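You operate a simulated robot arm through the tools that you are given. There is no shell and no other tool. Be economical: measure what you need, move in short steps, check, and stop when the job is done.

You are at the controls of a simulated robot arm. One attempt, no reset.

JOB
Stack the blue cup from the top of the skein bench on top of the white cup. Then put two of the silk spools from the top of the skein bench on the deck of the trolley. Then put the green spool on the grey mat on the skein bench. The order counts. Set down upright: silk spool, green spool.

The check looks at the end state, three seconds after you hand in, the way a careful person would. Anything else that was tipped, shoved, dropped, spilled or broken makes it a failure.

ROBOT AND FRAMES
A 6-joint arm with a two-finger parallel gripper on a trunk, on a base that drives. Base frame: it is fixed to the floor where the robot stands at the start and does not move with it; the origin is under the middle of the robot, x ahead of it, y to its left, z up. Lengths are in mm, angles in degrees, forces in N, time in s.
With the tool pointing down near the work surface it reaches from about 320 to 700 mm from the robot's upright axis, wherever it stands. Its first joint turns from -166.0 to 166.0 degrees. Places, roughly: deck of the trolley [-4000, 0, 100]; green spool (4x4x8 cm) [700, -800, 900]; grey mat on the skein bench (58x21 cm) [440, 80, 840]; silk spool (4x4x8 cm) [600, -500, 900]. Payload 4.1 kg.
Tool frame: the origin (TCP) lies between the finger pads and is the grasp point; the fingertips stand 23 mm ahead of it; z points along the fingers, y is the line along which they close. Largest opening 94 mm; finger width 38, thickness 10; the body of the gripper, 54 by 96 mm, starts 39 mm behind the TCP.
Orientation is that of the tool frame in the base frame, as a unit quaternion [w, x, y, z]. With the fingers straight down and closing along the base's y, the tool's x points along the base's -x, its y along +y and its z along -z.

CONTROLS
- The arm moves only by the tool jog_arm. Its argument "targets" is one flat list of numbers, 7 for each row, row after row: the shift along the tool's x, y, z in units of 300 mm (1.0 is 300 mm), then the turn, a rotation vector about the tool's x, y, z in units of 45 degrees (1.0 is 45 degrees), then the finger opening in m, from 0 to 0.094. In form: [dx, dy, dz, wx, wy, wz, fingers, dx, dy, dz, wx, wy, wz, fingers, ...]. A call has 1 to 10 rows; each row is the pose to reach, as a shift and turn from the pose commanded when the call began, along the tool's axes at that moment. A call with a number of a shift or a turn outside -1 to 1 is refused whole. Each row takes 0.2 s and may step no farther than 50 mm and 8.6 degrees from the row before; otherwise, or with a gripper value out of range, the whole call is refused. Where a pose cannot be reached the arm comes as near as it can. A force on the tool above 40 N (or 10 N above the force at the start of the call, whichever is more), or a blocked arm, ends the call early, and 0.2 s more pass. The fingers move at their own pace (about 45 mm/s each) and stop on an object; they squeeze with about 33 N. The grip force told is the motor's: it shows also when the fingers shut on nothing. Time passes only in rows, and 0.2 s behind the last, so rows that repeat a pose let the fingers close. It gives the time, the measured TCP pose, the force on the tool (base axes), the opening and the grip force at its end, in the units of the frame above (readings bear some noise), with the torque about the TCP (base axes, N m) and any sound that the robot's microphone picked up.
- Cameras (640 x 400 px; columns grow to the right, rows downward): "scene" is now at [9.9, 144.3, 1550.8]; the picture's right is [-0.29, -0.96, 0.00], its down [-0.76, 0.23, -0.60] and it looks along [0.58, -0.17, -0.80] (base axes); focal length 264 px, centre (320, 200). "wrist" rides on the gripper at [86, 16, -75] in the tool frame; the picture's right is [-0.18, 0.98, 0.00], its down [-0.58, -0.11, -0.81] and it looks along [-0.79, -0.15, 0.59] (tool axes); focal length 243 px, centre (320, 200). There is no depth. A picture from a camera that has moved, and an enlarged one, comes with that camera's place and axes in the base frame and with its lens.
- capture(camera): a new picture of that camera. No time passes.
- lift_body(by): slides the trunk up (or, below 0, down) by that many mm; the arm and the scene camera ride with it, the base frame stays. It gives what a move gives, with no picture.
- base_move(legs): drives the robot by 1 to 6 legs, each [ahead, turn to the left] in mm and degrees, along the robot's own axes; the way and the turn of a leg run together, so that a leg with both is an arc; at most 1500 mm and 180 degrees a leg. The arm and the cameras ride along, it lands a little off, and it stops where it bumps. It gives what a move gives.
- aim_head(pan, tilt): turns the head with the scene camera to pan (to the left, within 155 degrees either way) and tilt (down, from -29 to 69), counted from straight ahead of the robot. It gives what a move gives.
- enlarge(camera, box): a new picture of the part [left, top, right, bottom] of that camera's present view, enlarged. No time passes.
- job_done(): hands the job in; it is judged then, once.

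Work in short steps. Places have to be worked out from the pictures, the camera data and where the tool is seen: move nearer, look again, correct. Check each grasp and each placing, and mend what went wrong. You have 165 turns and 120 pictures in all, those below and enlarged ones among them. Open the gripper and draw the arm clear of the work before you hand the job in, unless the task says otherwise; then end with one line.

The tools are called as name(argument=value, ...) on one line, values as JSON. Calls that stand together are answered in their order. jog_arm: Moves the arm, as the interface text tells. Its arguments: {"type":"object","properties":{"targets":{"type":"array","items":{"type":"number"}}},"required":["targets"]} The other tools are called the same way: lift_body (by) slides the trunk up or down; base_move (legs) drives the base; aim_head (pan, tilt) turns the head that bears the scene camera; capture (camera) takes a picture; enlarge (camera, box) takes an enlarged picture of a part of a camera's view; job_done () hands the job in.

At the start:

```text
time: 0.0
position: [417.1, -38.2, 1180.2]
orientation: [0.0, -0.001, 1.0, 0.0]
ft_force: [0.0, 0.5, 1.4]
wrist_torque: [0.03, 0.01, 0.01]
grip_width: 93.9
finger_force: 0.2
trunk travel left (down, up): [-525.0, 65.0]
robot x, y, heading: [-1.3, 1.3, -0.2]
head pan, tilt: [-16.6, 52.9]
```

scene: 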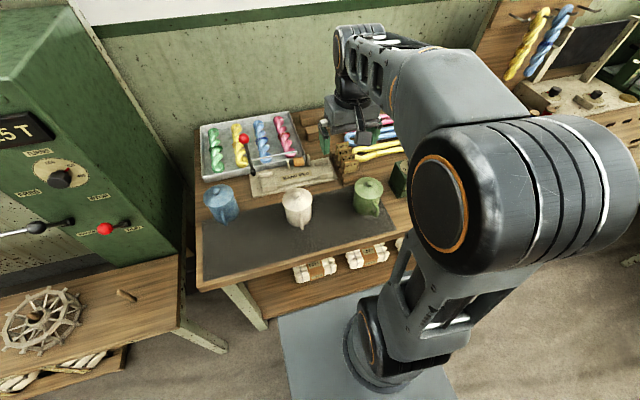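
wrist: 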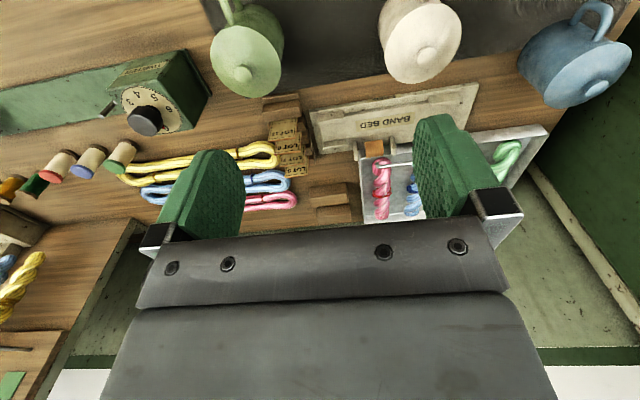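

The pictures show blue, white and green cups on or near the mat, with spools further right. I take closer looks at the cups first.

enlarge(camera="scene", box=[190, 100, 430, 250])

enlarge(camera="wrist", box=[0, 80, 320, 280])

enlarge(camera="wrist", box=[200, 0, 640, 275])

```text
2.67 times, centred on (310, 175) of scene
camera zoom: at [9.9, 144.3, 1550.8], right [-0.29, -0.96, 0.0], down [-0.76, 0.23, -0.6], along [0.58, -0.17, -0.8], focal length 705 px, centre (347, 267)
```

zoom: 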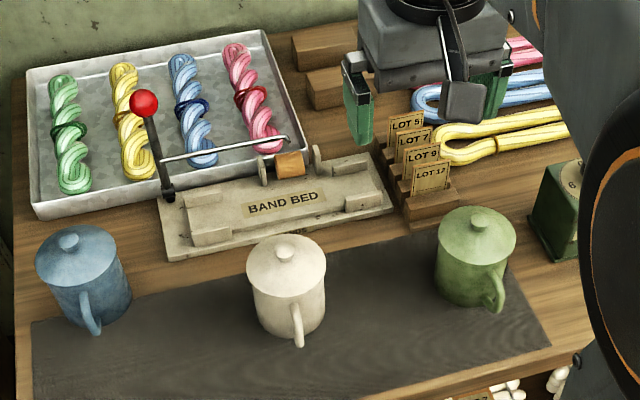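

```text
2.00 times, centred on (160, 180) of wrist
camera zoom: at [329.4, -23.3, 1256.1], right [0.18, 0.98, 0.0], down [0.58, -0.11, 0.81], along [0.79, -0.15, -0.59], focal length 485 px, centre (640, 240)
```

zoom: 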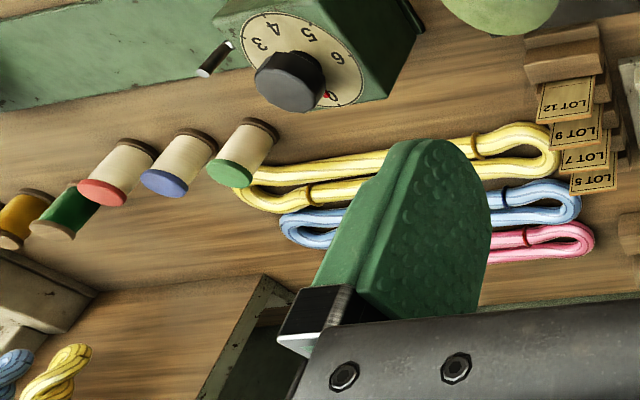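

```text
1.45 times, centred on (420, 138) of wrist
camera zoom: at [329.4, -23.3, 1256.1], right [0.18, 0.98, 0.0], down [0.58, -0.11, 0.81], along [0.79, -0.15, -0.59], focal length 353 px, centre (174, 291)
```

zoom: 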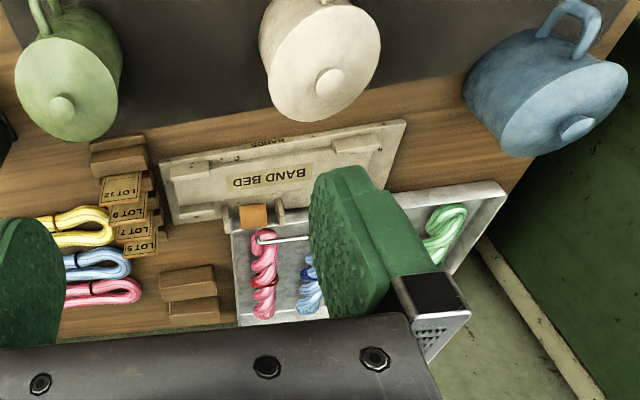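

The blue cup's knob works out to about (557, 296, 958) and the white's to about (478, 75, 952). The cups seem lidded or nubbed, so I move nearer and look closely.

jog_arm(targets=[-0.05, 0.1, 0, 0, 0, 0, 0.094, -0.1, 0.2, 0, 0, 0, 0, 0.094, -0.1, 0.33, 0, 0, 0, 0, 0.094, -0.1, 0.46, 0, 0, 0, 0, 0.094, -0.1, 0.6, 0, 0, 0, 0, 0.094, -0.1, 0.7, 0.05, 0, 0, 0, 0.094])

capture(camera="wrist")

capture(camera="scene")

```text
time: 1.4
position: [445.2, 170.8, 1166.4]
orientation: [0.0, 0.0, 1.0, 0.0]
ft_force: [0.1, -0.5, 0.3]
wrist_torque: [0.01, 0.02, -0.01]
grip_width: 94.3
finger_force: 0.0
trunk travel left (down, up): [-525.0, 65.0]
robot x, y, heading: [-0.3, -0.4, -0.3]
head pan, tilt: [-16.6, 52.9]
```

```text
114 pictures are left
camera wrist: at [358.3, 186.1, 1241.3], right [0.18, 0.98, 0.0], down [0.58, -0.11, 0.81], along [0.79, -0.15, -0.59], focal length 243 px, centre (320, 200)
```

wrist: 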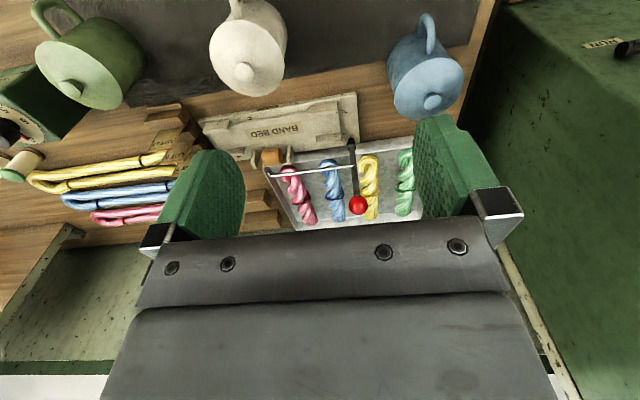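

```text
113 pictures are left
camera scene: at [10.0, 144.8, 1550.8], right [-0.28, -0.96, 0.0], down [-0.76, 0.23, -0.6], along [0.58, -0.17, -0.8], focal length 264 px, centre (320, 200)
```

scene: 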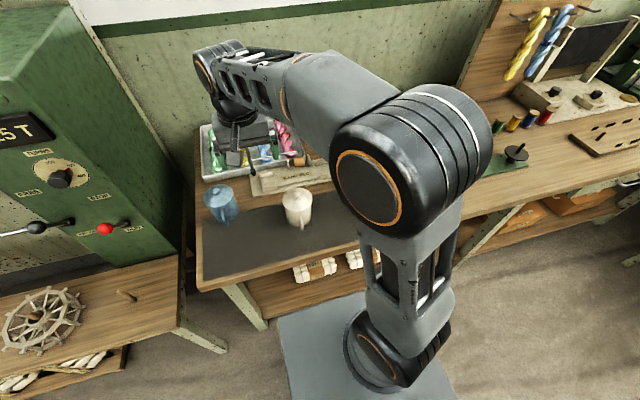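

The blue cup's handle points toward the robot, so closing along y should be clear of it. I move above it at z≈1080.

jog_arm(targets=[-0.074, 0.082, 0.057, 0, 0, 0, 0.094, -0.148, 0.164, 0.115, 0, 0, 0, 0.094, -0.222, 0.246, 0.172, 0, 0, 0, 0.094, -0.296, 0.328, 0.23, 0, 0, 0, 0.094, -0.37, 0.41, 0.287, 0, 0, 0, 0.094])

capture(camera="wrist")

enlarge(camera="scene", box=[190, 60, 350, 260])

```text
time: 2.6
position: [558.3, 292.8, 1078.9]
orientation: [-0.001, 0.0, 1.0, 0.0]
ft_force: [-0.2, 0.4, -0.4]
wrist_torque: [-0.05, 0.04, 0.01]
grip_width: 94.4
finger_force: 0.0
trunk travel left (down, up): [-525.0, 65.0]
robot x, y, heading: [-0.5, -1.1, -0.0]
head pan, tilt: [-16.6, 52.9]
```

```text
112 pictures are left
camera wrist: at [470.8, 308.3, 1153.4], right [0.18, 0.98, 0.0], down [0.58, -0.11, 0.81], along [0.79, -0.15, -0.59], focal length 243 px, centre (320, 200)
```

wrist: 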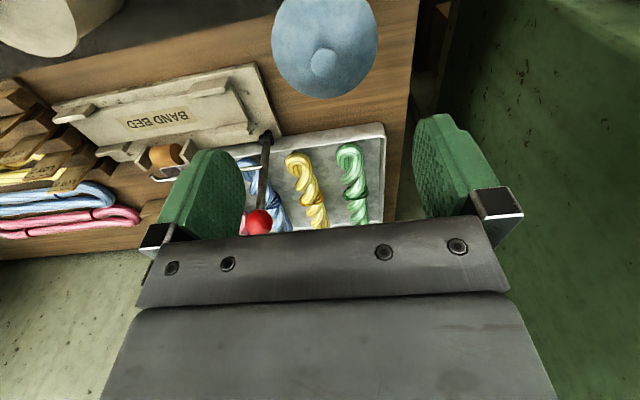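

```text
2.00 times, centred on (270, 160) of scene
camera zoom: at [10.4, 144.8, 1550.8], right [-0.28, -0.96, 0.0], down [-0.76, 0.23, -0.6], along [0.58, -0.17, -0.8], focal length 529 px, centre (420, 280)
```

zoom: 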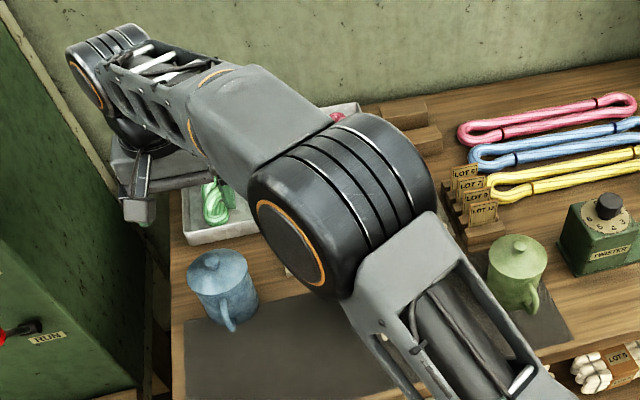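

The knob lines up well with (557, 293). The lid looks about 88 mm wide against the 94 mm opening, so I zoom in to measure it precisely.

enlarge(camera="wrist", box=[245, 0, 405, 100])

```text
4.00 times, centred on (325, 50) of wrist
camera zoom: at [470.8, 308.3, 1153.4], right [0.18, 0.98, 0.0], down [0.58, -0.11, 0.81], along [0.79, -0.15, -0.59], focal length 970 px, centre (300, 800)
```

zoom: 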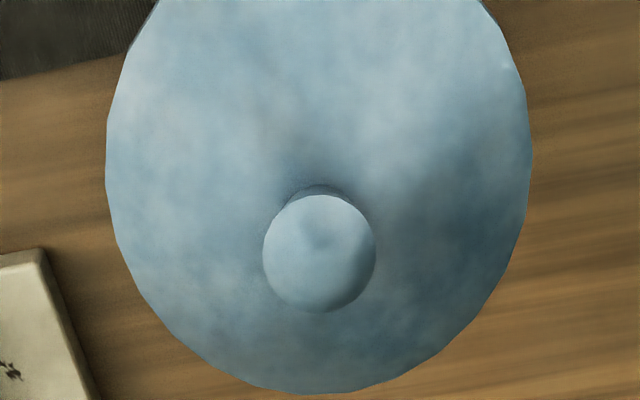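

The lid's diameter is about 87 mm and its centre about (556.5, 296). I descend until the tips are just above the lid and check the alignment.

jog_arm(targets=[0.005, 0.01, 0.12, 0, 0, 0, 0.094, 0.005, 0.01, 0.24, 0, 0, 0, 0.094, 0.005, 0.01, 0.363, 0, 0, 0, 0.094, 0.005, 0.01, 0.363, 0, 0, 0, 0.094])

capture(camera="wrist")

```text
time: 3.6
position: [556.1, 295.7, 970.0]
orientation: [0.0, 0.001, 1.0, 0.0]
ft_force: [-0.1, 0.3, -0.2]
wrist_torque: [0.02, -0.02, -0.03]
grip_width: 94.2
finger_force: 0.1
trunk travel left (down, up): [-525.0, 65.0]
robot x, y, heading: [3.3, -4.4, -0.2]
head pan, tilt: [-16.6, 52.9]
```

```text
109 pictures are left
camera wrist: at [468.4, 311.6, 1044.3], right [0.18, 0.98, 0.0], down [0.58, -0.11, 0.81], along [0.79, -0.15, -0.59], focal length 243 px, centre (320, 200)
```

wrist: 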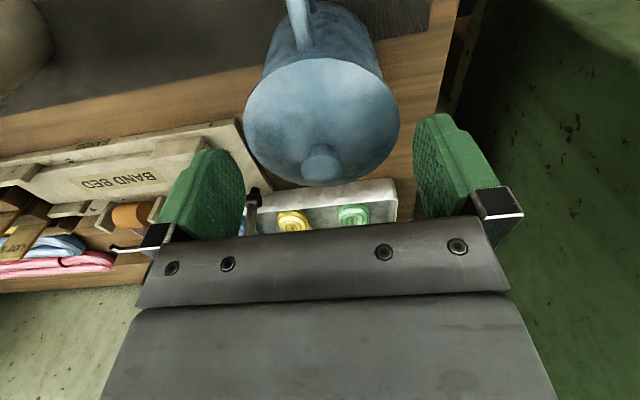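

The lid centre works out to about (556, 295), matching the TCP. I descend slowly around it.

jog_arm(targets=[0, -0.002, 0.04, 0, 0, 0, 0.094, 0, -0.002, 0.08, 0, 0, 0, 0.094, 0, -0.002, 0.115, 0, 0, 0, 0.094, 0, -0.002, 0.145, 0, 0, 0, 0.094])

capture(camera="wrist")

```text
time: 4.6
position: [557.1, 296.8, 927.7]
orientation: [0.0, 0.0, 1.0, 0.0]
ft_force: [0.1, -0.2, -0.5]
wrist_torque: [0.01, -0.02, -0.02]
grip_width: 93.8
finger_force: 0.1
trunk travel left (down, up): [-525.0, 65.0]
robot x, y, heading: [0.5, 0.8, -0.1]
head pan, tilt: [-16.6, 52.9]
```

```text
108 pictures are left
camera wrist: at [469.3, 311.8, 1002.5], right [0.18, 0.98, 0.0], down [0.58, -0.11, 0.81], along [0.79, -0.15, -0.59], focal length 243 px, centre (320, 200)
```

wrist: 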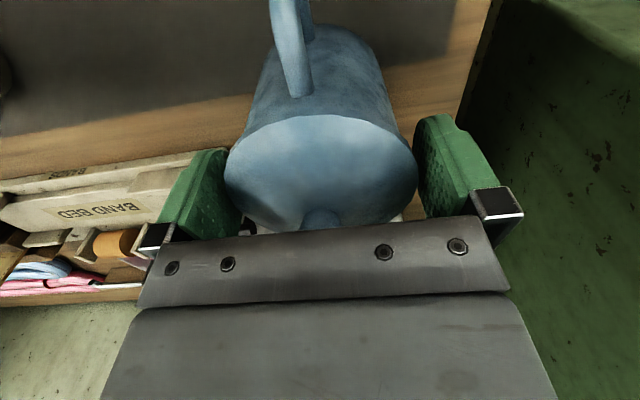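

The cup sits between the fingers with no contact force. I close the gripper.

jog_arm(targets=[0, 0, 0, 0, 0, 0, 0.088, 0, 0, 0, 0, 0, 0, 0.08, 0, 0, 0, 0, 0, 0, 0.07, 0, 0, 0, 0, 0, 0, 0.07])

```text
time: 5.6
position: [557.1, 297.4, 928.0]
orientation: [0.0, 0.0, 1.0, 0.0]
ft_force: [0.6, -0.1, -0.7]
wrist_torque: [0.0, -0.01, 0.0]
grip_width: 81.4
finger_force: 33.4
trunk travel left (down, up): [-525.0, 65.0]
robot x, y, heading: [-1.0, 0.7, -0.1]
head pan, tilt: [-16.6, 52.9]
```

Firm grip at 81.4 mm. I lift the cup straight up by 170 mm to clear the white cup's knob.

jog_arm(targets=[0, 0, -0.05, 0, 0, 0, 0.07, 0, 0, -0.15, 0, 0, 0, 0.07, 0, 0, -0.25, 0, 0, 0, 0.07, 0, 0, -0.36, 0, 0, 0, 0.07, 0, 0, -0.47, 0, 0, 0, 0.07, 0, 0, -0.57, 0, 0, 0, 0.07])

capture(camera="wrist")

capture(camera="scene")

```text
time: 7.0
position: [558.2, 294.9, 1096.7]
orientation: [0.0, -0.001, 1.0, 0.0]
ft_force: [-0.2, -0.5, -1.2]
wrist_torque: [0.01, 0.01, 0.01]
grip_width: 81.3
finger_force: 33.3
trunk travel left (down, up): [-525.0, 65.0]
robot x, y, heading: [0.1, -1.3, -0.0]
head pan, tilt: [-16.6, 52.9]
```

```text
107 pictures are left
camera wrist: at [469.8, 311.0, 1172.4], right [0.18, 0.98, 0.0], down [0.58, -0.11, 0.81], along [0.79, -0.15, -0.59], focal length 243 px, centre (320, 200)
```

wrist: 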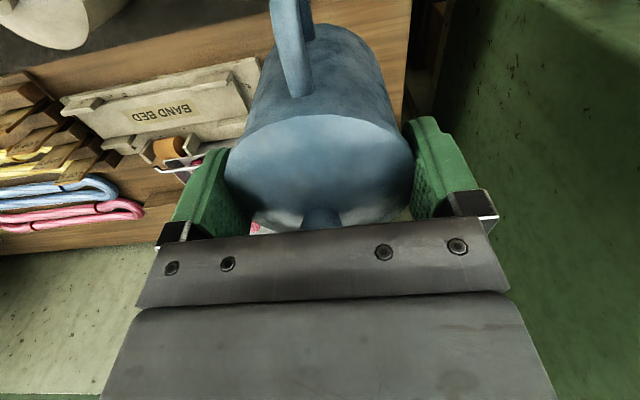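

```text
106 pictures are left
camera scene: at [10.0, 144.4, 1550.8], right [-0.29, -0.96, 0.0], down [-0.76, 0.23, -0.6], along [0.58, -0.17, -0.8], focal length 264 px, centre (320, 200)
```

scene: 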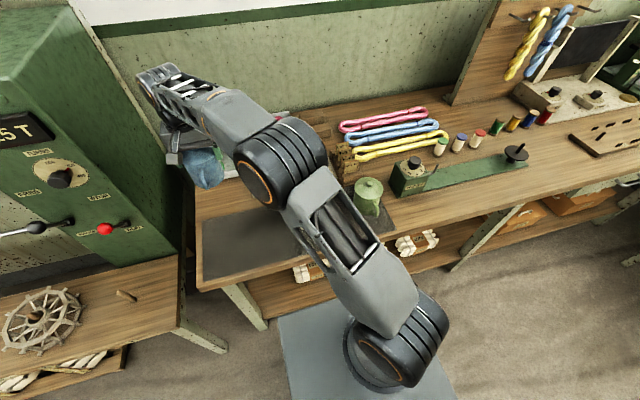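

The cup is held upright. I move partway so I can see the white cup beside the held one and refine its place.

jog_arm(targets=[0.1, -0.06, 0, 0, 0, 0, 0.07, 0.2, -0.13, 0, 0, 0, 0, 0.07, 0.3, -0.19, 0, 0, 0, 0, 0.07, 0.39, -0.25, 0, 0, 0, 0, 0.07, 0.39, -0.25, 0, 0, 0, 0, 0.07])

capture(camera="wrist")

enlarge(camera="wrist", box=[130, 60, 290, 160])

```text
time: 8.2
position: [438.5, 222.8, 1099.5]
orientation: [0.0, 0.0, 1.0, 0.0]
ft_force: [0.6, -0.4, -1.1]
wrist_torque: [-0.01, 0.04, 0.0]
grip_width: 81.4
finger_force: 32.3
trunk travel left (down, up): [-525.0, 65.0]
robot x, y, heading: [-0.0, 1.0, 0.1]
head pan, tilt: [-16.6, 52.9]
```

```text
105 pictures are left
camera wrist: at [350.8, 237.7, 1173.6], right [0.18, 0.98, 0.0], down [0.58, -0.11, 0.81], along [0.79, -0.15, -0.59], focal length 243 px, centre (320, 200)
```

wrist: 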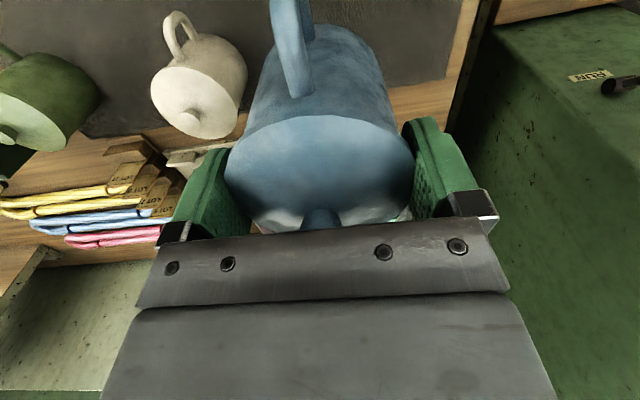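

```text
4.00 times, centred on (210, 110) of wrist
camera zoom: at [350.8, 237.7, 1173.6], right [0.18, 0.98, 0.0], down [0.58, -0.11, 0.81], along [0.79, -0.15, -0.59], focal length 970 px, centre (760, 560)
```

zoom: 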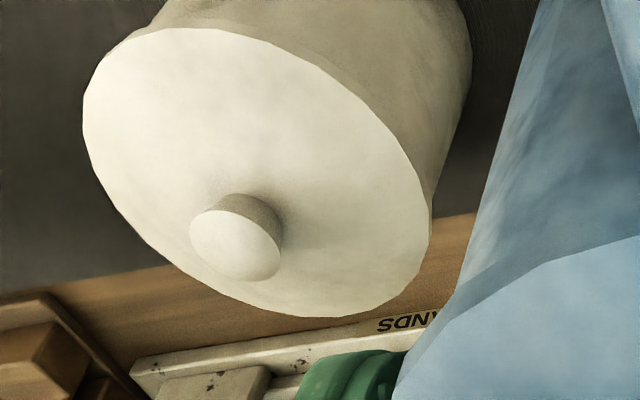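

The white knob refines to about (480, 72.5, 952). I move the blue cup over it at the present height.

jog_arm(targets=[-0.03, -0.12, 0, 0, 0, 0, 0.07, -0.07, -0.25, 0, 0, 0, 0, 0.07, -0.1, -0.38, 0, 0, 0, 0, 0.07, -0.135, -0.499, 0, 0, 0, 0, 0.07, -0.135, -0.499, 0, 0, 0, 0, 0.07])

capture(camera="wrist")

capture(camera="scene")

```text
time: 9.4
position: [480.6, 71.3, 1098.5]
orientation: [0.0, 0.0, 1.0, 0.0]
ft_force: [0.1, 1.0, -0.9]
wrist_torque: [-0.03, 0.03, 0.02]
grip_width: 81.1
finger_force: 32.6
trunk travel left (down, up): [-525.0, 65.0]
robot x, y, heading: [0.6, 1.7, 0.2]
head pan, tilt: [-16.6, 52.9]
```

```text
103 pictures are left
camera wrist: at [392.0, 87.1, 1173.3], right [0.18, 0.98, 0.0], down [0.58, -0.11, 0.81], along [0.79, -0.15, -0.59], focal length 243 px, centre (320, 200)
```

wrist: 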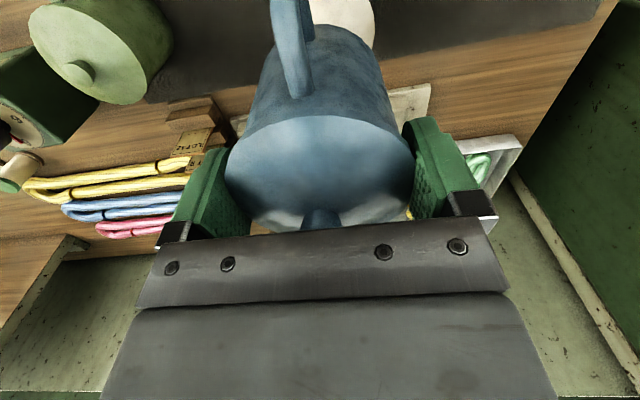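

```text
102 pictures are left
camera scene: at [10.1, 144.3, 1550.8], right [-0.28, -0.96, 0.0], down [-0.76, 0.23, -0.6], along [0.58, -0.17, -0.8], focal length 264 px, centre (320, 200)
```

scene: 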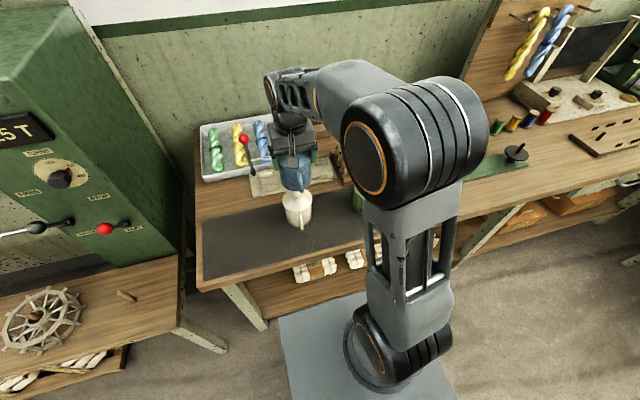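

The blue cup is above the white one. I lower 35 mm, leaving a gap above the knob, and look from both cameras.

jog_arm(targets=[0, 0, 0.06, 0, 0, 0, 0.07, 0, 0, 0.12, 0, 0, 0, 0.07, 0, 0, 0.12, 0, 0, 0, 0.07])

enlarge(camera="wrist", box=[220, 0, 440, 138])

enlarge(camera="scene", box=[240, 130, 360, 240])

```text
time: 10.2
position: [480.1, 72.5, 1062.2]
orientation: [0.0, 0.0, 1.0, 0.0]
ft_force: [-0.3, 0.4, -2.0]
wrist_torque: [0.03, 0.04, 0.02]
grip_width: 81.5
finger_force: 32.8
trunk travel left (down, up): [-525.0, 65.0]
robot x, y, heading: [1.7, -0.2, -0.1]
head pan, tilt: [-16.6, 52.9]
```

```text
2.90 times, centred on (330, 69) of wrist
camera zoom: at [392.4, 87.5, 1137.1], right [0.18, 0.98, 0.0], down [0.58, -0.11, 0.81], along [0.79, -0.15, -0.59], focal length 703 px, centre (291, 580)
```

zoom: 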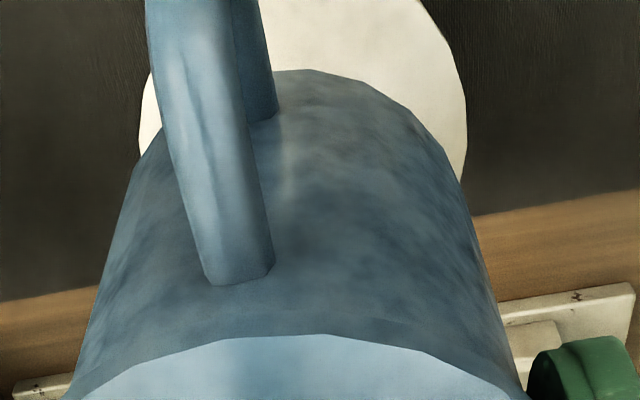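

```text
3.64 times, centred on (300, 185) of scene
camera zoom: at [10.0, 144.3, 1550.8], right [-0.29, -0.96, 0.0], down [-0.76, 0.23, -0.6], along [0.58, -0.17, -0.8], focal length 962 px, centre (393, 254)
```

zoom: 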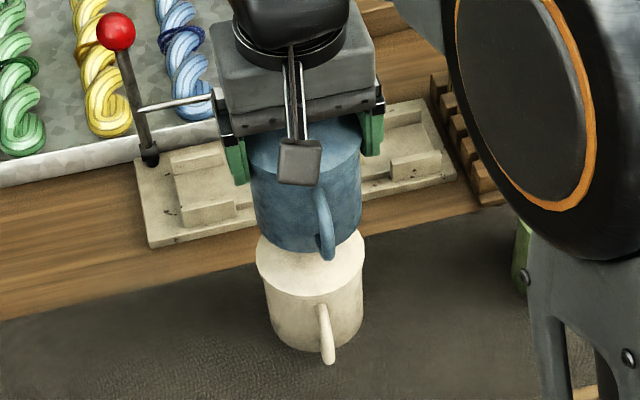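

Alignment looks good to within 1–2 mm. I shift +1 mm in y and +2 mm in x (offsetting the handle's weight), then lower toward contact.

jog_arm(targets=[-0.008, 0.004, 0.03, 0, 0, 0, 0.07, -0.008, 0.004, 0.05, 0, 0, 0, 0.07, -0.008, 0.004, 0.06, 0, 0, 0, 0.07])

enlarge(camera="scene", box=[240, 130, 360, 240])

```text
time: 11.0
position: [481.4, 72.7, 1044.0]
orientation: [-0.001, 0.0, 1.0, 0.0]
ft_force: [-0.7, 0.1, -1.8]
wrist_torque: [0.01, 0.01, 0.02]
grip_width: 81.5
finger_force: 33.1
trunk travel left (down, up): [-525.0, 65.0]
robot x, y, heading: [-1.3, -2.0, -0.1]
head pan, tilt: [-16.6, 52.9]
```

```text
3.64 times, centred on (300, 185) of scene
camera zoom: at [10.0, 144.4, 1550.8], right [-0.29, -0.96, 0.0], down [-0.76, 0.23, -0.6], along [0.58, -0.17, -0.8], focal length 962 px, centre (393, 254)
```

zoom: 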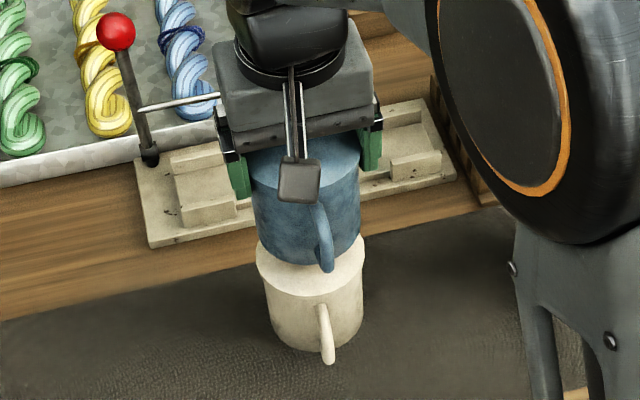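

No contact yet at z 1044. I go down in 2 mm steps.

jog_arm(targets=[0, 0, 0.007, 0, 0, 0, 0.07, 0, 0, 0.014, 0, 0, 0, 0.07, 0, 0, 0.014, 0, 0, 0, 0.07])

```text
time: 11.8
position: [482.2, 73.0, 1039.5]
orientation: [0.0, 0.001, 1.0, 0.0]
ft_force: [-0.1, 0.0, -1.5]
wrist_torque: [0.02, -0.03, -0.03]
grip_width: 81.1
finger_force: 33.5
trunk travel left (down, up): [-525.0, 65.0]
robot x, y, heading: [1.2, 0.3, 0.0]
head pan, tilt: [-16.6, 52.9]
```

jog_arm(targets=[0, 0, 0.007, 0, 0, 0, 0.07, 0, 0, 0.014, 0, 0, 0, 0.07, 0, 0, 0.014, 0, 0, 0, 0.07])

```text
time: 12.6
position: [482.3, 73.5, 1035.6]
orientation: [0.0, -0.001, 1.0, 0.0]
ft_force: [0.0, 0.2, -0.9]
wrist_torque: [-0.01, 0.03, 0.0]
grip_width: 81.4
finger_force: 33.3
trunk travel left (down, up): [-525.0, 65.0]
robot x, y, heading: [1.2, 3.6, 0.1]
head pan, tilt: [-16.6, 52.9]
```

Still no contact; I continue down by 4 mm.

jog_arm(targets=[0, 0, 0.007, 0, 0, 0, 0.07, 0, 0, 0.014, 0, 0, 0, 0.07, 0, 0, 0.014, 0, 0, 0, 0.07])

enlarge(camera="scene", box=[250, 150, 350, 240])

```text
time: 13.4
position: [482.1, 72.5, 1032.9]
orientation: [0.0, 0.0, 1.0, 0.0]
ft_force: [-0.1, 0.2, -2.2]
wrist_torque: [0.0, 0.02, 0.01]
grip_width: 81.3
finger_force: 33.0
trunk travel left (down, up): [-525.0, 65.0]
robot x, y, heading: [-0.0, 0.5, 0.1]
head pan, tilt: [-16.6, 52.9]
```

```text
4.44 times, centred on (300, 195) of scene
camera zoom: at [10.0, 144.4, 1550.8], right [-0.29, -0.96, 0.0], down [-0.76, 0.23, -0.6], along [0.58, -0.17, -0.8], focal length 1175 px, centre (409, 222)
```

zoom: 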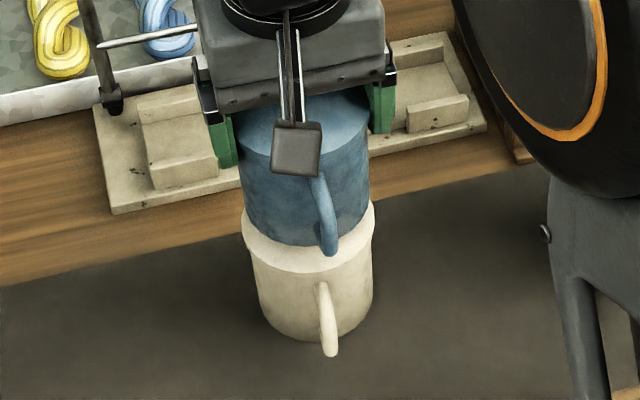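

Alignment still looks centred, with no contact yet. Continuing down.

jog_arm(targets=[0, 0, 0.007, 0, 0, 0, 0.07, 0, 0, 0.014, 0, 0, 0, 0.07, 0, 0, 0.014, 0, 0, 0, 0.07])

```text
time: 14.2
position: [482.3, 73.2, 1028.4]
orientation: [0.0, 0.0, 1.0, 0.0]
ft_force: [0.7, -0.6, 1.9]
wrist_torque: [0.06, 0.07, 0.0]
grip_width: 81.4
finger_force: 33.1
trunk travel left (down, up): [-525.0, 65.0]
robot x, y, heading: [4.9, -1.1, -0.1]
head pan, tilt: [-16.6, 52.9]
```

The vertical force rose to +1.9, suggesting first contact. I confirm with a 1.5 mm step.

jog_arm(targets=[0, 0, 0.005, 0, 0, 0, 0.07, 0, 0, 0.005, 0, 0, 0, 0.07])

enlarge(camera="scene", box=[250, 150, 350, 240])

enlarge(camera="wrist", box=[220, 0, 440, 138])

```text
time: 14.8
position: [482.2, 72.3, 1027.9]
orientation: [0.002, 0.0, 1.0, 0.0]
ft_force: [-0.2, 0.8, 16.2]
wrist_torque: [0.08, 0.41, -0.02]
grip_width: 81.3
finger_force: 33.3
trunk travel left (down, up): [-525.0, 65.0]
robot x, y, heading: [3.0, 0.8, 0.1]
head pan, tilt: [-16.6, 52.9]
```

```text
4.44 times, centred on (300, 195) of scene
camera zoom: at [8.7, 144.3, 1551.0], right [-0.28, -0.96, 0.0], down [-0.76, 0.23, -0.6], along [0.58, -0.17, -0.8], focal length 1175 px, centre (409, 222)
```

zoom: 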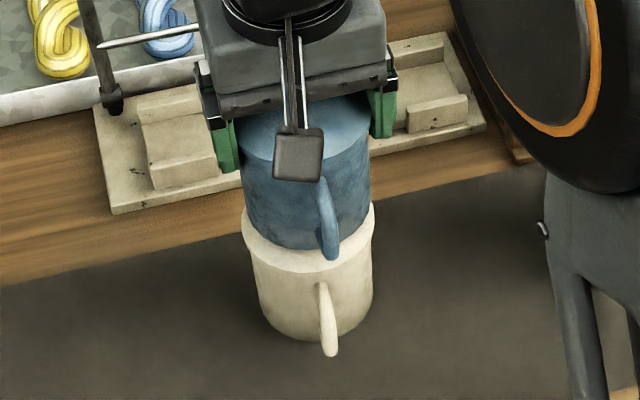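

```text
2.90 times, centred on (330, 69) of wrist
camera zoom: at [394.5, 87.8, 1102.2], right [0.18, 0.98, 0.0], down [0.58, -0.11, 0.81], along [0.79, -0.15, -0.59], focal length 703 px, centre (291, 580)
```

zoom: 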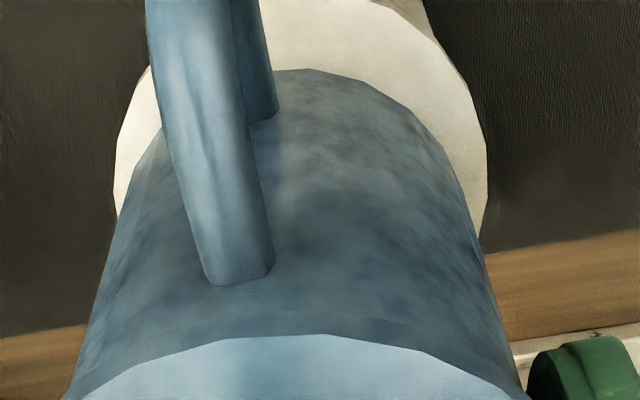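

Contact is confirmed: 100 mm above its former place, so the lid's plane carries it and the knob likely sits in the base recess. I relieve the press slightly and open.

jog_arm(targets=[0, 0, -0.004, 0, 0, 0, 0.07, 0, 0, -0.004, 0, 0, 0, 0.083, 0, 0, -0.004, 0, 0, 0, 0.088, 0, 0, -0.004, 0, 0, 0, 0.094, 0, 0, -0.004, 0, 0, 0, 0.094])

enlarge(camera="scene", box=[250, 150, 350, 240])

capture(camera="wrist")

```text
time: 16.0
position: [482.2, 73.2, 1027.5]
orientation: [0.001, 0.0, 1.0, 0.0]
ft_force: [-0.2, 0.0, 0.4]
wrist_torque: [0.02, 0.01, -0.01]
grip_width: 94.1
finger_force: 0.0
trunk travel left (down, up): [-525.0, 65.0]
robot x, y, heading: [1.2, -2.2, 0.2]
head pan, tilt: [-16.6, 52.9]
```

```text
4.44 times, centred on (300, 195) of scene
camera zoom: at [9.9, 144.3, 1550.8], right [-0.29, -0.96, 0.0], down [-0.76, 0.23, -0.6], along [0.58, -0.17, -0.8], focal length 1175 px, centre (409, 222)
```

zoom: 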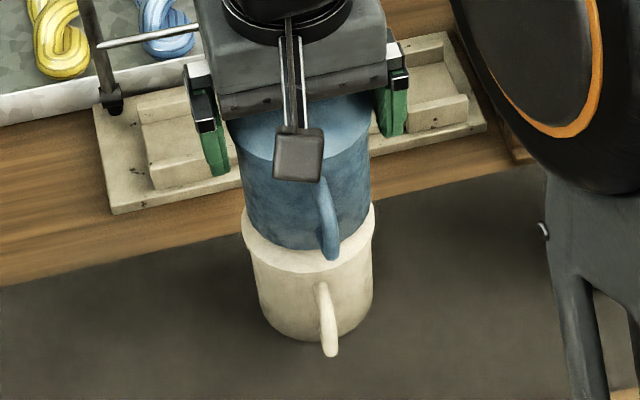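

```text
94 pictures are left
camera wrist: at [394.8, 87.9, 1102.3], right [0.18, 0.98, 0.0], down [0.58, -0.11, 0.81], along [0.79, -0.15, -0.59], focal length 243 px, centre (320, 200)
```

wrist: 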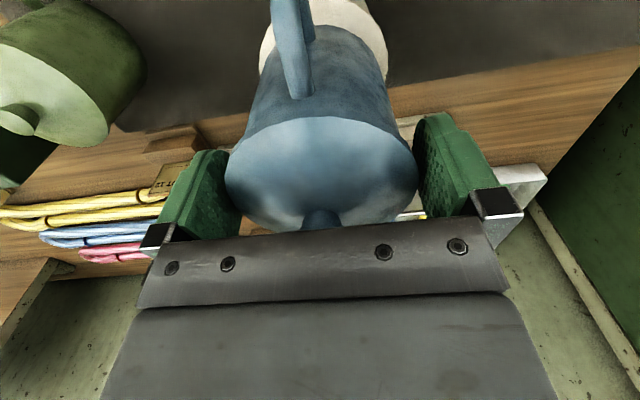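

The blue cup stands still on the white one. I rise straight up, slowly at first.

jog_arm(targets=[0, 0, -0.03, 0, 0, 0, 0.094, 0, 0, -0.07, 0, 0, 0, 0.094, 0, 0, -0.12, 0, 0, 0, 0.094, 0, 0, -0.2, 0, 0, 0, 0.094, 0, 0, -0.33, 0, 0, 0, 0.094, 0, 0, -0.45, 0, 0, 0, 0.094])

capture(camera="wrist")

capture(camera="scene")

```text
time: 17.4
position: [482.1, 72.7, 1162.6]
orientation: [0.0, 0.0, 1.0, 0.001]
ft_force: [0.1, 0.4, -0.1]
wrist_torque: [-0.02, -0.04, -0.01]
grip_width: 94.0
finger_force: 0.0
trunk travel left (down, up): [-525.0, 65.0]
robot x, y, heading: [1.8, 2.4, -0.1]
head pan, tilt: [-16.6, 52.9]
```

```text
93 pictures are left
camera wrist: at [395.1, 88.9, 1236.4], right [0.18, 0.98, 0.0], down [0.58, -0.11, 0.81], along [0.79, -0.15, -0.59], focal length 243 px, centre (320, 200)
```

wrist: 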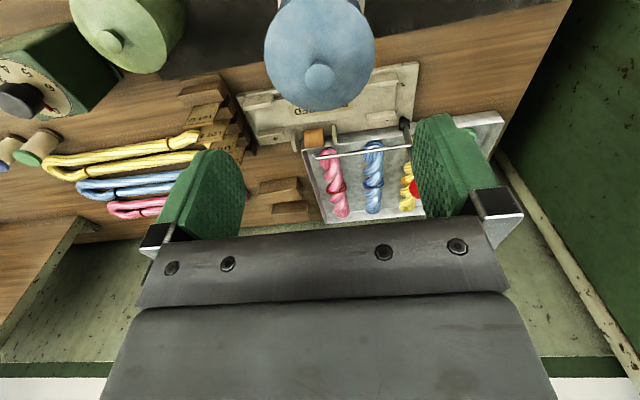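

```text
92 pictures are left
camera scene: at [9.8, 144.3, 1550.8], right [-0.29, -0.96, 0.0], down [-0.76, 0.23, -0.6], along [0.58, -0.17, -0.8], focal length 264 px, centre (320, 200)
```

scene: 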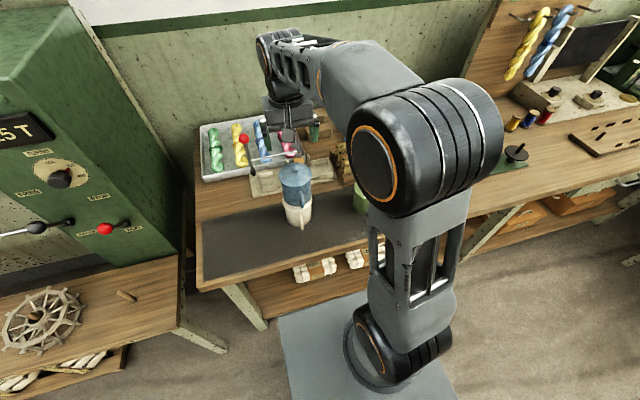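

The stack stands. Now the spools: I turn the head toward the right side of the bench to look at them.

aim_head(pan=-42, tilt=38)

capture(camera="scene")

```text
time: 18.3
position: [483.0, 74.1, 1160.2]
orientation: [0.0, 0.0, 1.0, -0.001]
ft_force: [-0.5, -0.5, 0.2]
wrist_torque: [-0.02, -0.01, 0.01]
grip_width: 94.2
finger_force: 0.0
trunk travel left (down, up): [-525.0, 65.0]
robot x, y, heading: [2.5, 1.8, -0.0]
head pan, tilt: [-42.0, 38.0]
```

```text
91 pictures are left
camera scene: at [3.0, 107.8, 1571.8], right [-0.67, -0.74, 0.0], down [-0.46, 0.41, -0.79], along [0.59, -0.53, -0.62], focal length 264 px, centre (320, 200)
```

scene: 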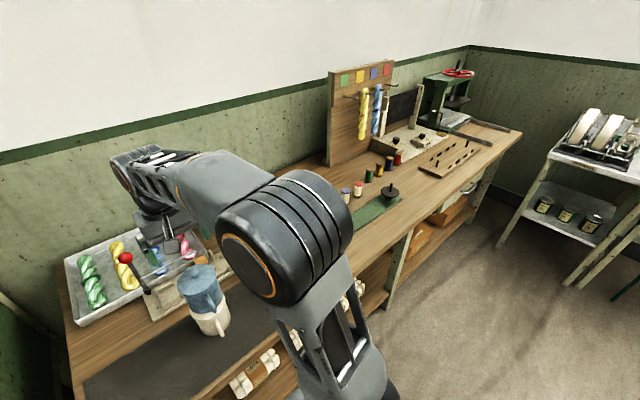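

I enlarge the spool area to identify which are silk and which is green.

enlarge(camera="scene", box=[320, 110, 480, 220])

aim_head(pan=155, tilt=10)

capture(camera="scene")

aim_head(pan=-155, tilt=10)

capture(camera="scene")

```text
3.64 times, centred on (400, 165) of scene
camera zoom: at [3.0, 107.8, 1571.8], right [-0.67, -0.74, 0.0], down [-0.46, 0.41, -0.79], along [0.59, -0.53, -0.62], focal length 962 px, centre (29, 327)
```

zoom: 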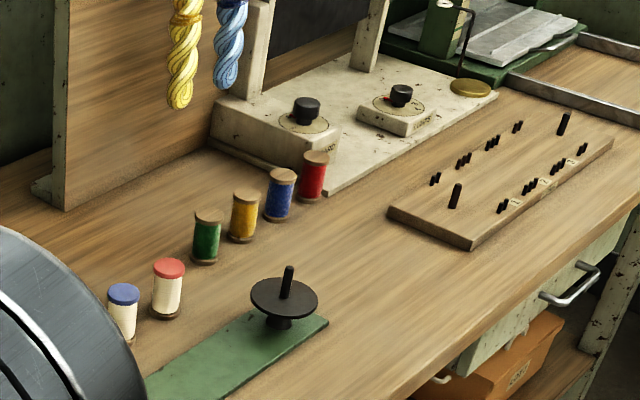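

```text
time: 21.2
position: [482.1, 73.6, 1160.8]
orientation: [0.0, 0.0, 1.0, 0.0]
ft_force: [-0.7, -1.4, -0.2]
wrist_torque: [-0.01, -0.03, -0.01]
grip_width: 94.1
finger_force: 0.1
trunk travel left (down, up): [-525.0, 65.0]
robot x, y, heading: [-0.4, -0.7, -0.2]
head pan, tilt: [154.7, 10.0]
```

```text
89 pictures are left
camera scene: at [-145.2, 205.3, 1616.5], right [0.43, 0.9, 0.0], down [0.16, -0.07, -0.98], along [-0.89, 0.42, -0.17], focal length 264 px, centre (320, 200)
```

scene: 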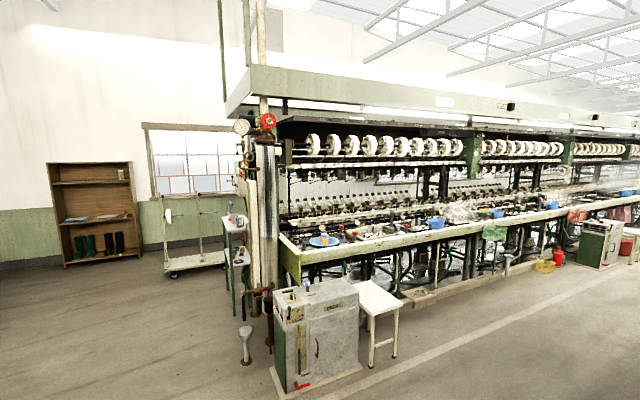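

```text
time: 25.4
position: [482.5, 73.3, 1161.4]
orientation: [0.0, 0.0, 1.0, 0.0]
ft_force: [0.6, 0.8, 0.1]
wrist_torque: [-0.01, -0.04, -0.02]
grip_width: 94.1
finger_force: 0.2
trunk travel left (down, up): [-525.0, 65.0]
robot x, y, heading: [-4.1, 0.5, 0.1]
head pan, tilt: [-154.7, 10.0]
```

```text
88 pictures are left
camera scene: at [-145.3, 125.7, 1616.5], right [-0.43, 0.9, 0.0], down [0.16, 0.07, -0.98], along [-0.89, -0.42, -0.17], focal length 264 px, centre (320, 200)
```

scene: 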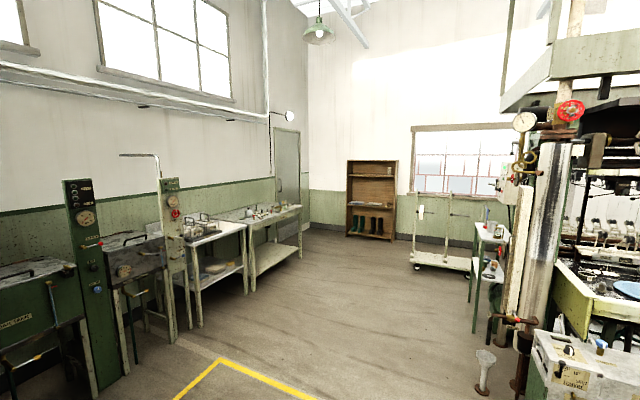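

Three cream silk spools (green, blue and red caps) stand near (595, -495/-569/-645), and the green one near (640, -773). The lane to the trolley along -x looks clear. I drive to the right to stand at about (0, -580).

base_move(legs=[[-120, 0], [0, -90], [580, 0], [0, 90], [120, 0]])

aim_head(pan=0, tilt=50)

capture(camera="scene")

capture(camera="wrist")

```text
time: 38.0
position: [488.1, -538.4, 1160.1]
orientation: [0.0, 0.009, 1.0, 0.0]
ft_force: [0.6, -0.4, 0.3]
wrist_torque: [-0.04, 0.01, 0.01]
grip_width: 94.0
finger_force: 0.0
trunk travel left (down, up): [-525.0, 65.0]
robot x, y, heading: [2.7, -603.0, -1.2]
head pan, tilt: [-154.7, 10.0]
```

```text
time: 40.5
position: [486.8, -538.6, 1161.4]
orientation: [0.001, 0.01, 1.0, 0.0]
ft_force: [0.0, 1.1, 0.1]
wrist_torque: [0.02, 0.0, 0.03]
grip_width: 94.1
finger_force: 0.1
trunk travel left (down, up): [-525.0, 65.0]
robot x, y, heading: [4.5, -606.1, -1.5]
head pan, tilt: [0.0, 50.0]
```

```text
87 pictures are left
camera scene: at [22.1, -436.9, 1554.7], right [-0.02, -1.0, 0.0], down [-0.77, 0.02, -0.64], along [0.64, -0.01, -0.77], focal length 264 px, centre (320, 200)
```

scene: 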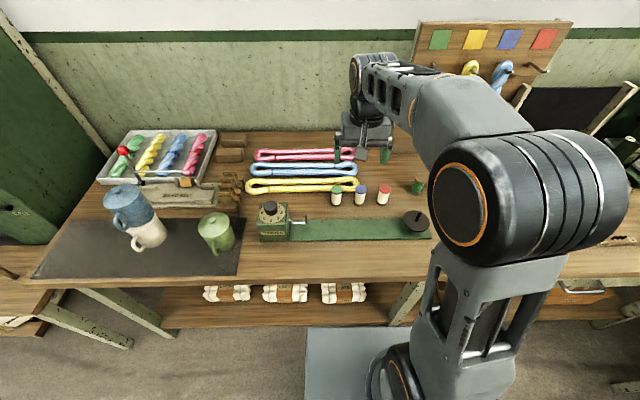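

```text
86 pictures are left
camera wrist: at [400.1, -521.0, 1236.0], right [0.2, 0.98, 0.0], down [0.58, -0.12, 0.81], along [0.79, -0.16, -0.59], focal length 243 px, centre (320, 200)
```

wrist: 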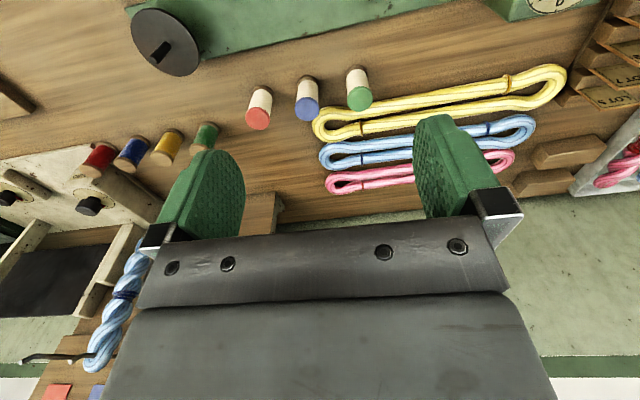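

Red-cap spool is at about (598, -653), top ~920. I move above it with a 62 mm opening so as to miss its neighbours.

jog_arm(targets=[-0.074, -0.075, 0.1, 0, 0, 0, 0.062, -0.148, -0.15, 0.2, 0, 0, 0, 0.062, -0.222, -0.225, 0.31, 0, 0, 0, 0.062, -0.296, -0.3, 0.42, 0, 0, 0, 0.062, -0.371, -0.376, 0.533, 0, 0, 0, 0.062, -0.371, -0.376, 0.533, 0, 0, 0, 0.062])

capture(camera="wrist")

capture(camera="scene")

```text
time: 41.9
position: [598.1, -653.4, 999.2]
orientation: [-0.001, 0.01, 1.0, 0.0]
ft_force: [0.8, -0.1, 0.0]
wrist_torque: [0.0, 0.01, 0.0]
grip_width: 61.9
finger_force: 0.1
trunk travel left (down, up): [-525.0, 65.0]
robot x, y, heading: [-0.9, -602.4, -1.0]
head pan, tilt: [0.0, 50.0]
```

```text
85 pictures are left
camera wrist: at [510.9, -636.6, 1073.8], right [0.2, 0.98, 0.0], down [0.58, -0.12, 0.81], along [0.79, -0.16, -0.59], focal length 243 px, centre (320, 200)
```

wrist: 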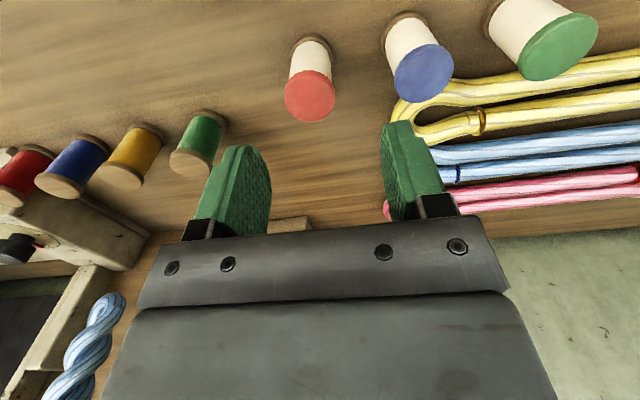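

```text
84 pictures are left
camera scene: at [22.3, -437.0, 1554.7], right [-0.02, -1.0, 0.0], down [-0.77, 0.02, -0.64], along [0.64, -0.01, -0.77], focal length 264 px, centre (320, 200)
```

scene: 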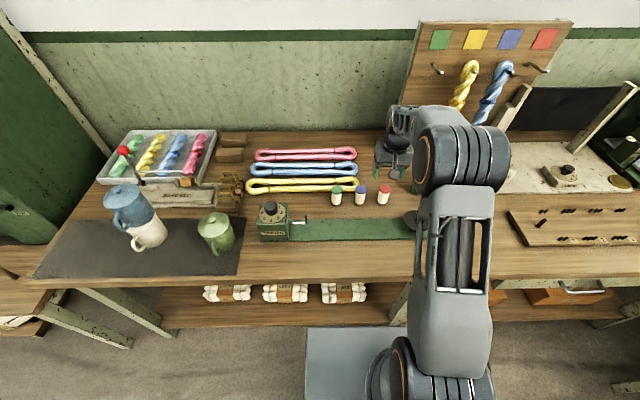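

The red cap appears at about (598.5, -660.5). I correct by -7 mm in y and lower to tips just above the cap.

jog_arm(targets=[-0.002, -0.024, 0.08, 0, 0, 0, 0.062, -0.002, -0.024, 0.15, 0, 0, 0, 0.062, -0.002, -0.024, 0.15, 0, 0, 0, 0.062])

capture(camera="wrist")

```text
time: 42.6
position: [597.5, -660.5, 953.4]
orientation: [0.0, 0.011, 1.0, -0.001]
ft_force: [-0.1, -0.6, 0.2]
wrist_torque: [0.0, 0.0, 0.01]
grip_width: 62.0
finger_force: 0.0
trunk travel left (down, up): [-525.0, 65.0]
robot x, y, heading: [2.2, -600.3, -1.1]
head pan, tilt: [0.0, 50.0]
```

```text
83 pictures are left
camera wrist: at [510.9, -643.4, 1030.3], right [0.2, 0.98, 0.0], down [0.58, -0.12, 0.81], along [0.79, -0.16, -0.59], focal length 243 px, centre (320, 200)
```

wrist: 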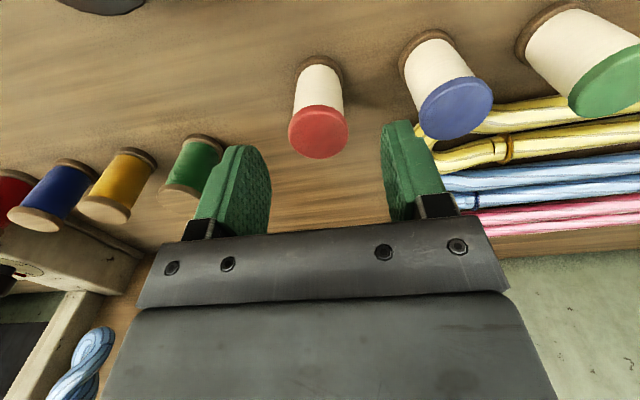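

Centred to within 2 mm. I descend to TCP z≈890 and close.

jog_arm(targets=[0.002, -0.004, 0.08, 0, 0, 0, 0.062, 0.002, -0.004, 0.16, 0, 0, 0, 0.062, 0.002, -0.004, 0.21, 0, 0, 0, 0.062, 0.002, -0.004, 0.21, 0, 0, 0, 0.05, 0.002, -0.004, 0.21, 0, 0, 0, 0.03, 0.002, -0.004, 0.21, 0, 0, 0, 0.03])

capture(camera="wrist")

```text
time: 44.0
position: [594.9, -661.2, 893.7]
orientation: [-0.001, 0.011, 1.0, 0.0]
ft_force: [-0.3, 0.4, 0.2]
wrist_torque: [0.03, 0.02, 0.0]
grip_width: 36.8
finger_force: 33.2
trunk travel left (down, up): [-525.0, 65.0]
robot x, y, heading: [3.6, -603.5, -1.2]
head pan, tilt: [0.0, 50.0]
```

```text
82 pictures are left
camera wrist: at [508.7, -644.1, 968.3], right [0.2, 0.98, 0.0], down [0.58, -0.12, 0.81], along [0.79, -0.16, -0.59], focal length 243 px, centre (320, 200)
```

wrist: 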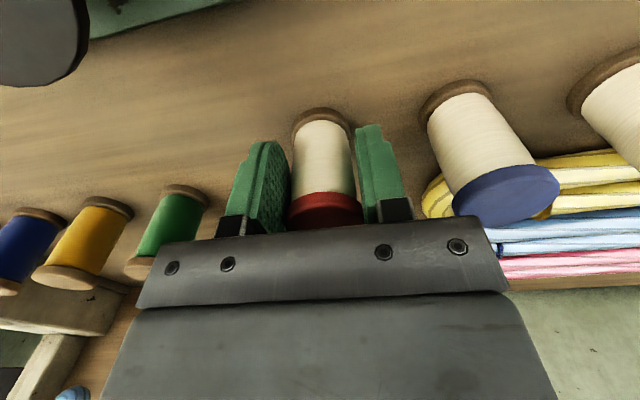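

Gripped at 36.8 mm. I lift straight up 270 mm.

jog_arm(targets=[0, 0, -0.1, 0, 0, 0, 0.03, 0, 0, -0.25, 0, 0, 0, 0.03, 0, 0, -0.41, 0, 0, 0, 0.03, 0.1, 0, -0.53, 0, 0, 0, 0.03, 0.2, 0, -0.65, 0, 0, 0, 0.03, 0.33, 0, -0.75, 0, 0, 0, 0.03, 0.47, 0, -0.83, 0, 0, 0, 0.03, 0.6, 0, -0.9, 0, 0, 0, 0.03])

capture(camera="scene")

capture(camera="wrist")

```text
time: 45.9
position: [413.6, -658.0, 1161.5]
orientation: [0.0, 0.009, 1.0, 0.001]
ft_force: [0.6, 1.1, -0.5]
wrist_torque: [-0.02, -0.02, 0.01]
grip_width: 36.8
finger_force: 32.4
trunk travel left (down, up): [-525.0, 65.0]
robot x, y, heading: [1.8, -602.9, -1.1]
head pan, tilt: [0.0, 50.0]
```

```text
81 pictures are left
camera scene: at [21.5, -436.8, 1554.6], right [-0.02, -1.0, 0.0], down [-0.77, 0.02, -0.64], along [0.64, -0.01, -0.77], focal length 264 px, centre (320, 200)
```

scene: 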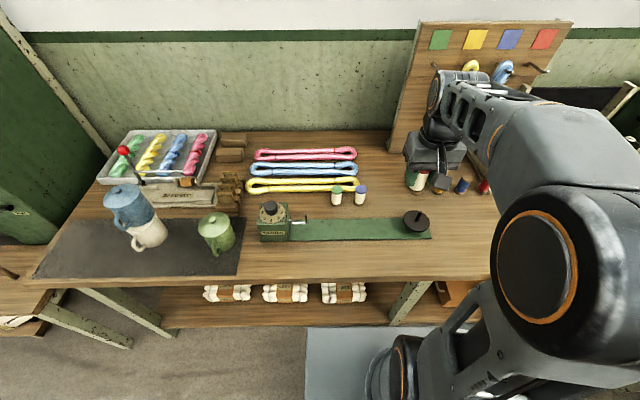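

```text
80 pictures are left
camera wrist: at [325.5, -640.9, 1237.8], right [0.2, 0.98, 0.0], down [0.58, -0.12, 0.81], along [0.79, -0.16, -0.59], focal length 243 px, centre (320, 200)
```

wrist: 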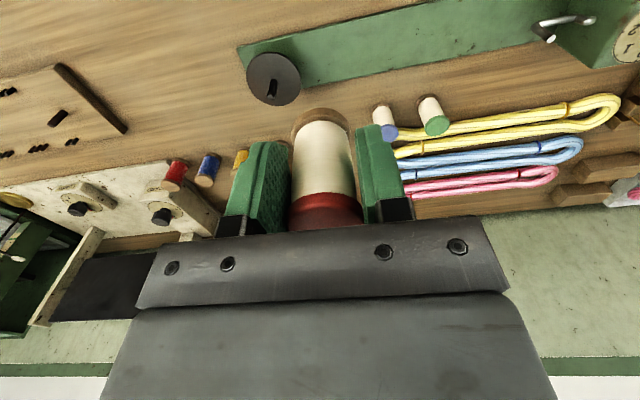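

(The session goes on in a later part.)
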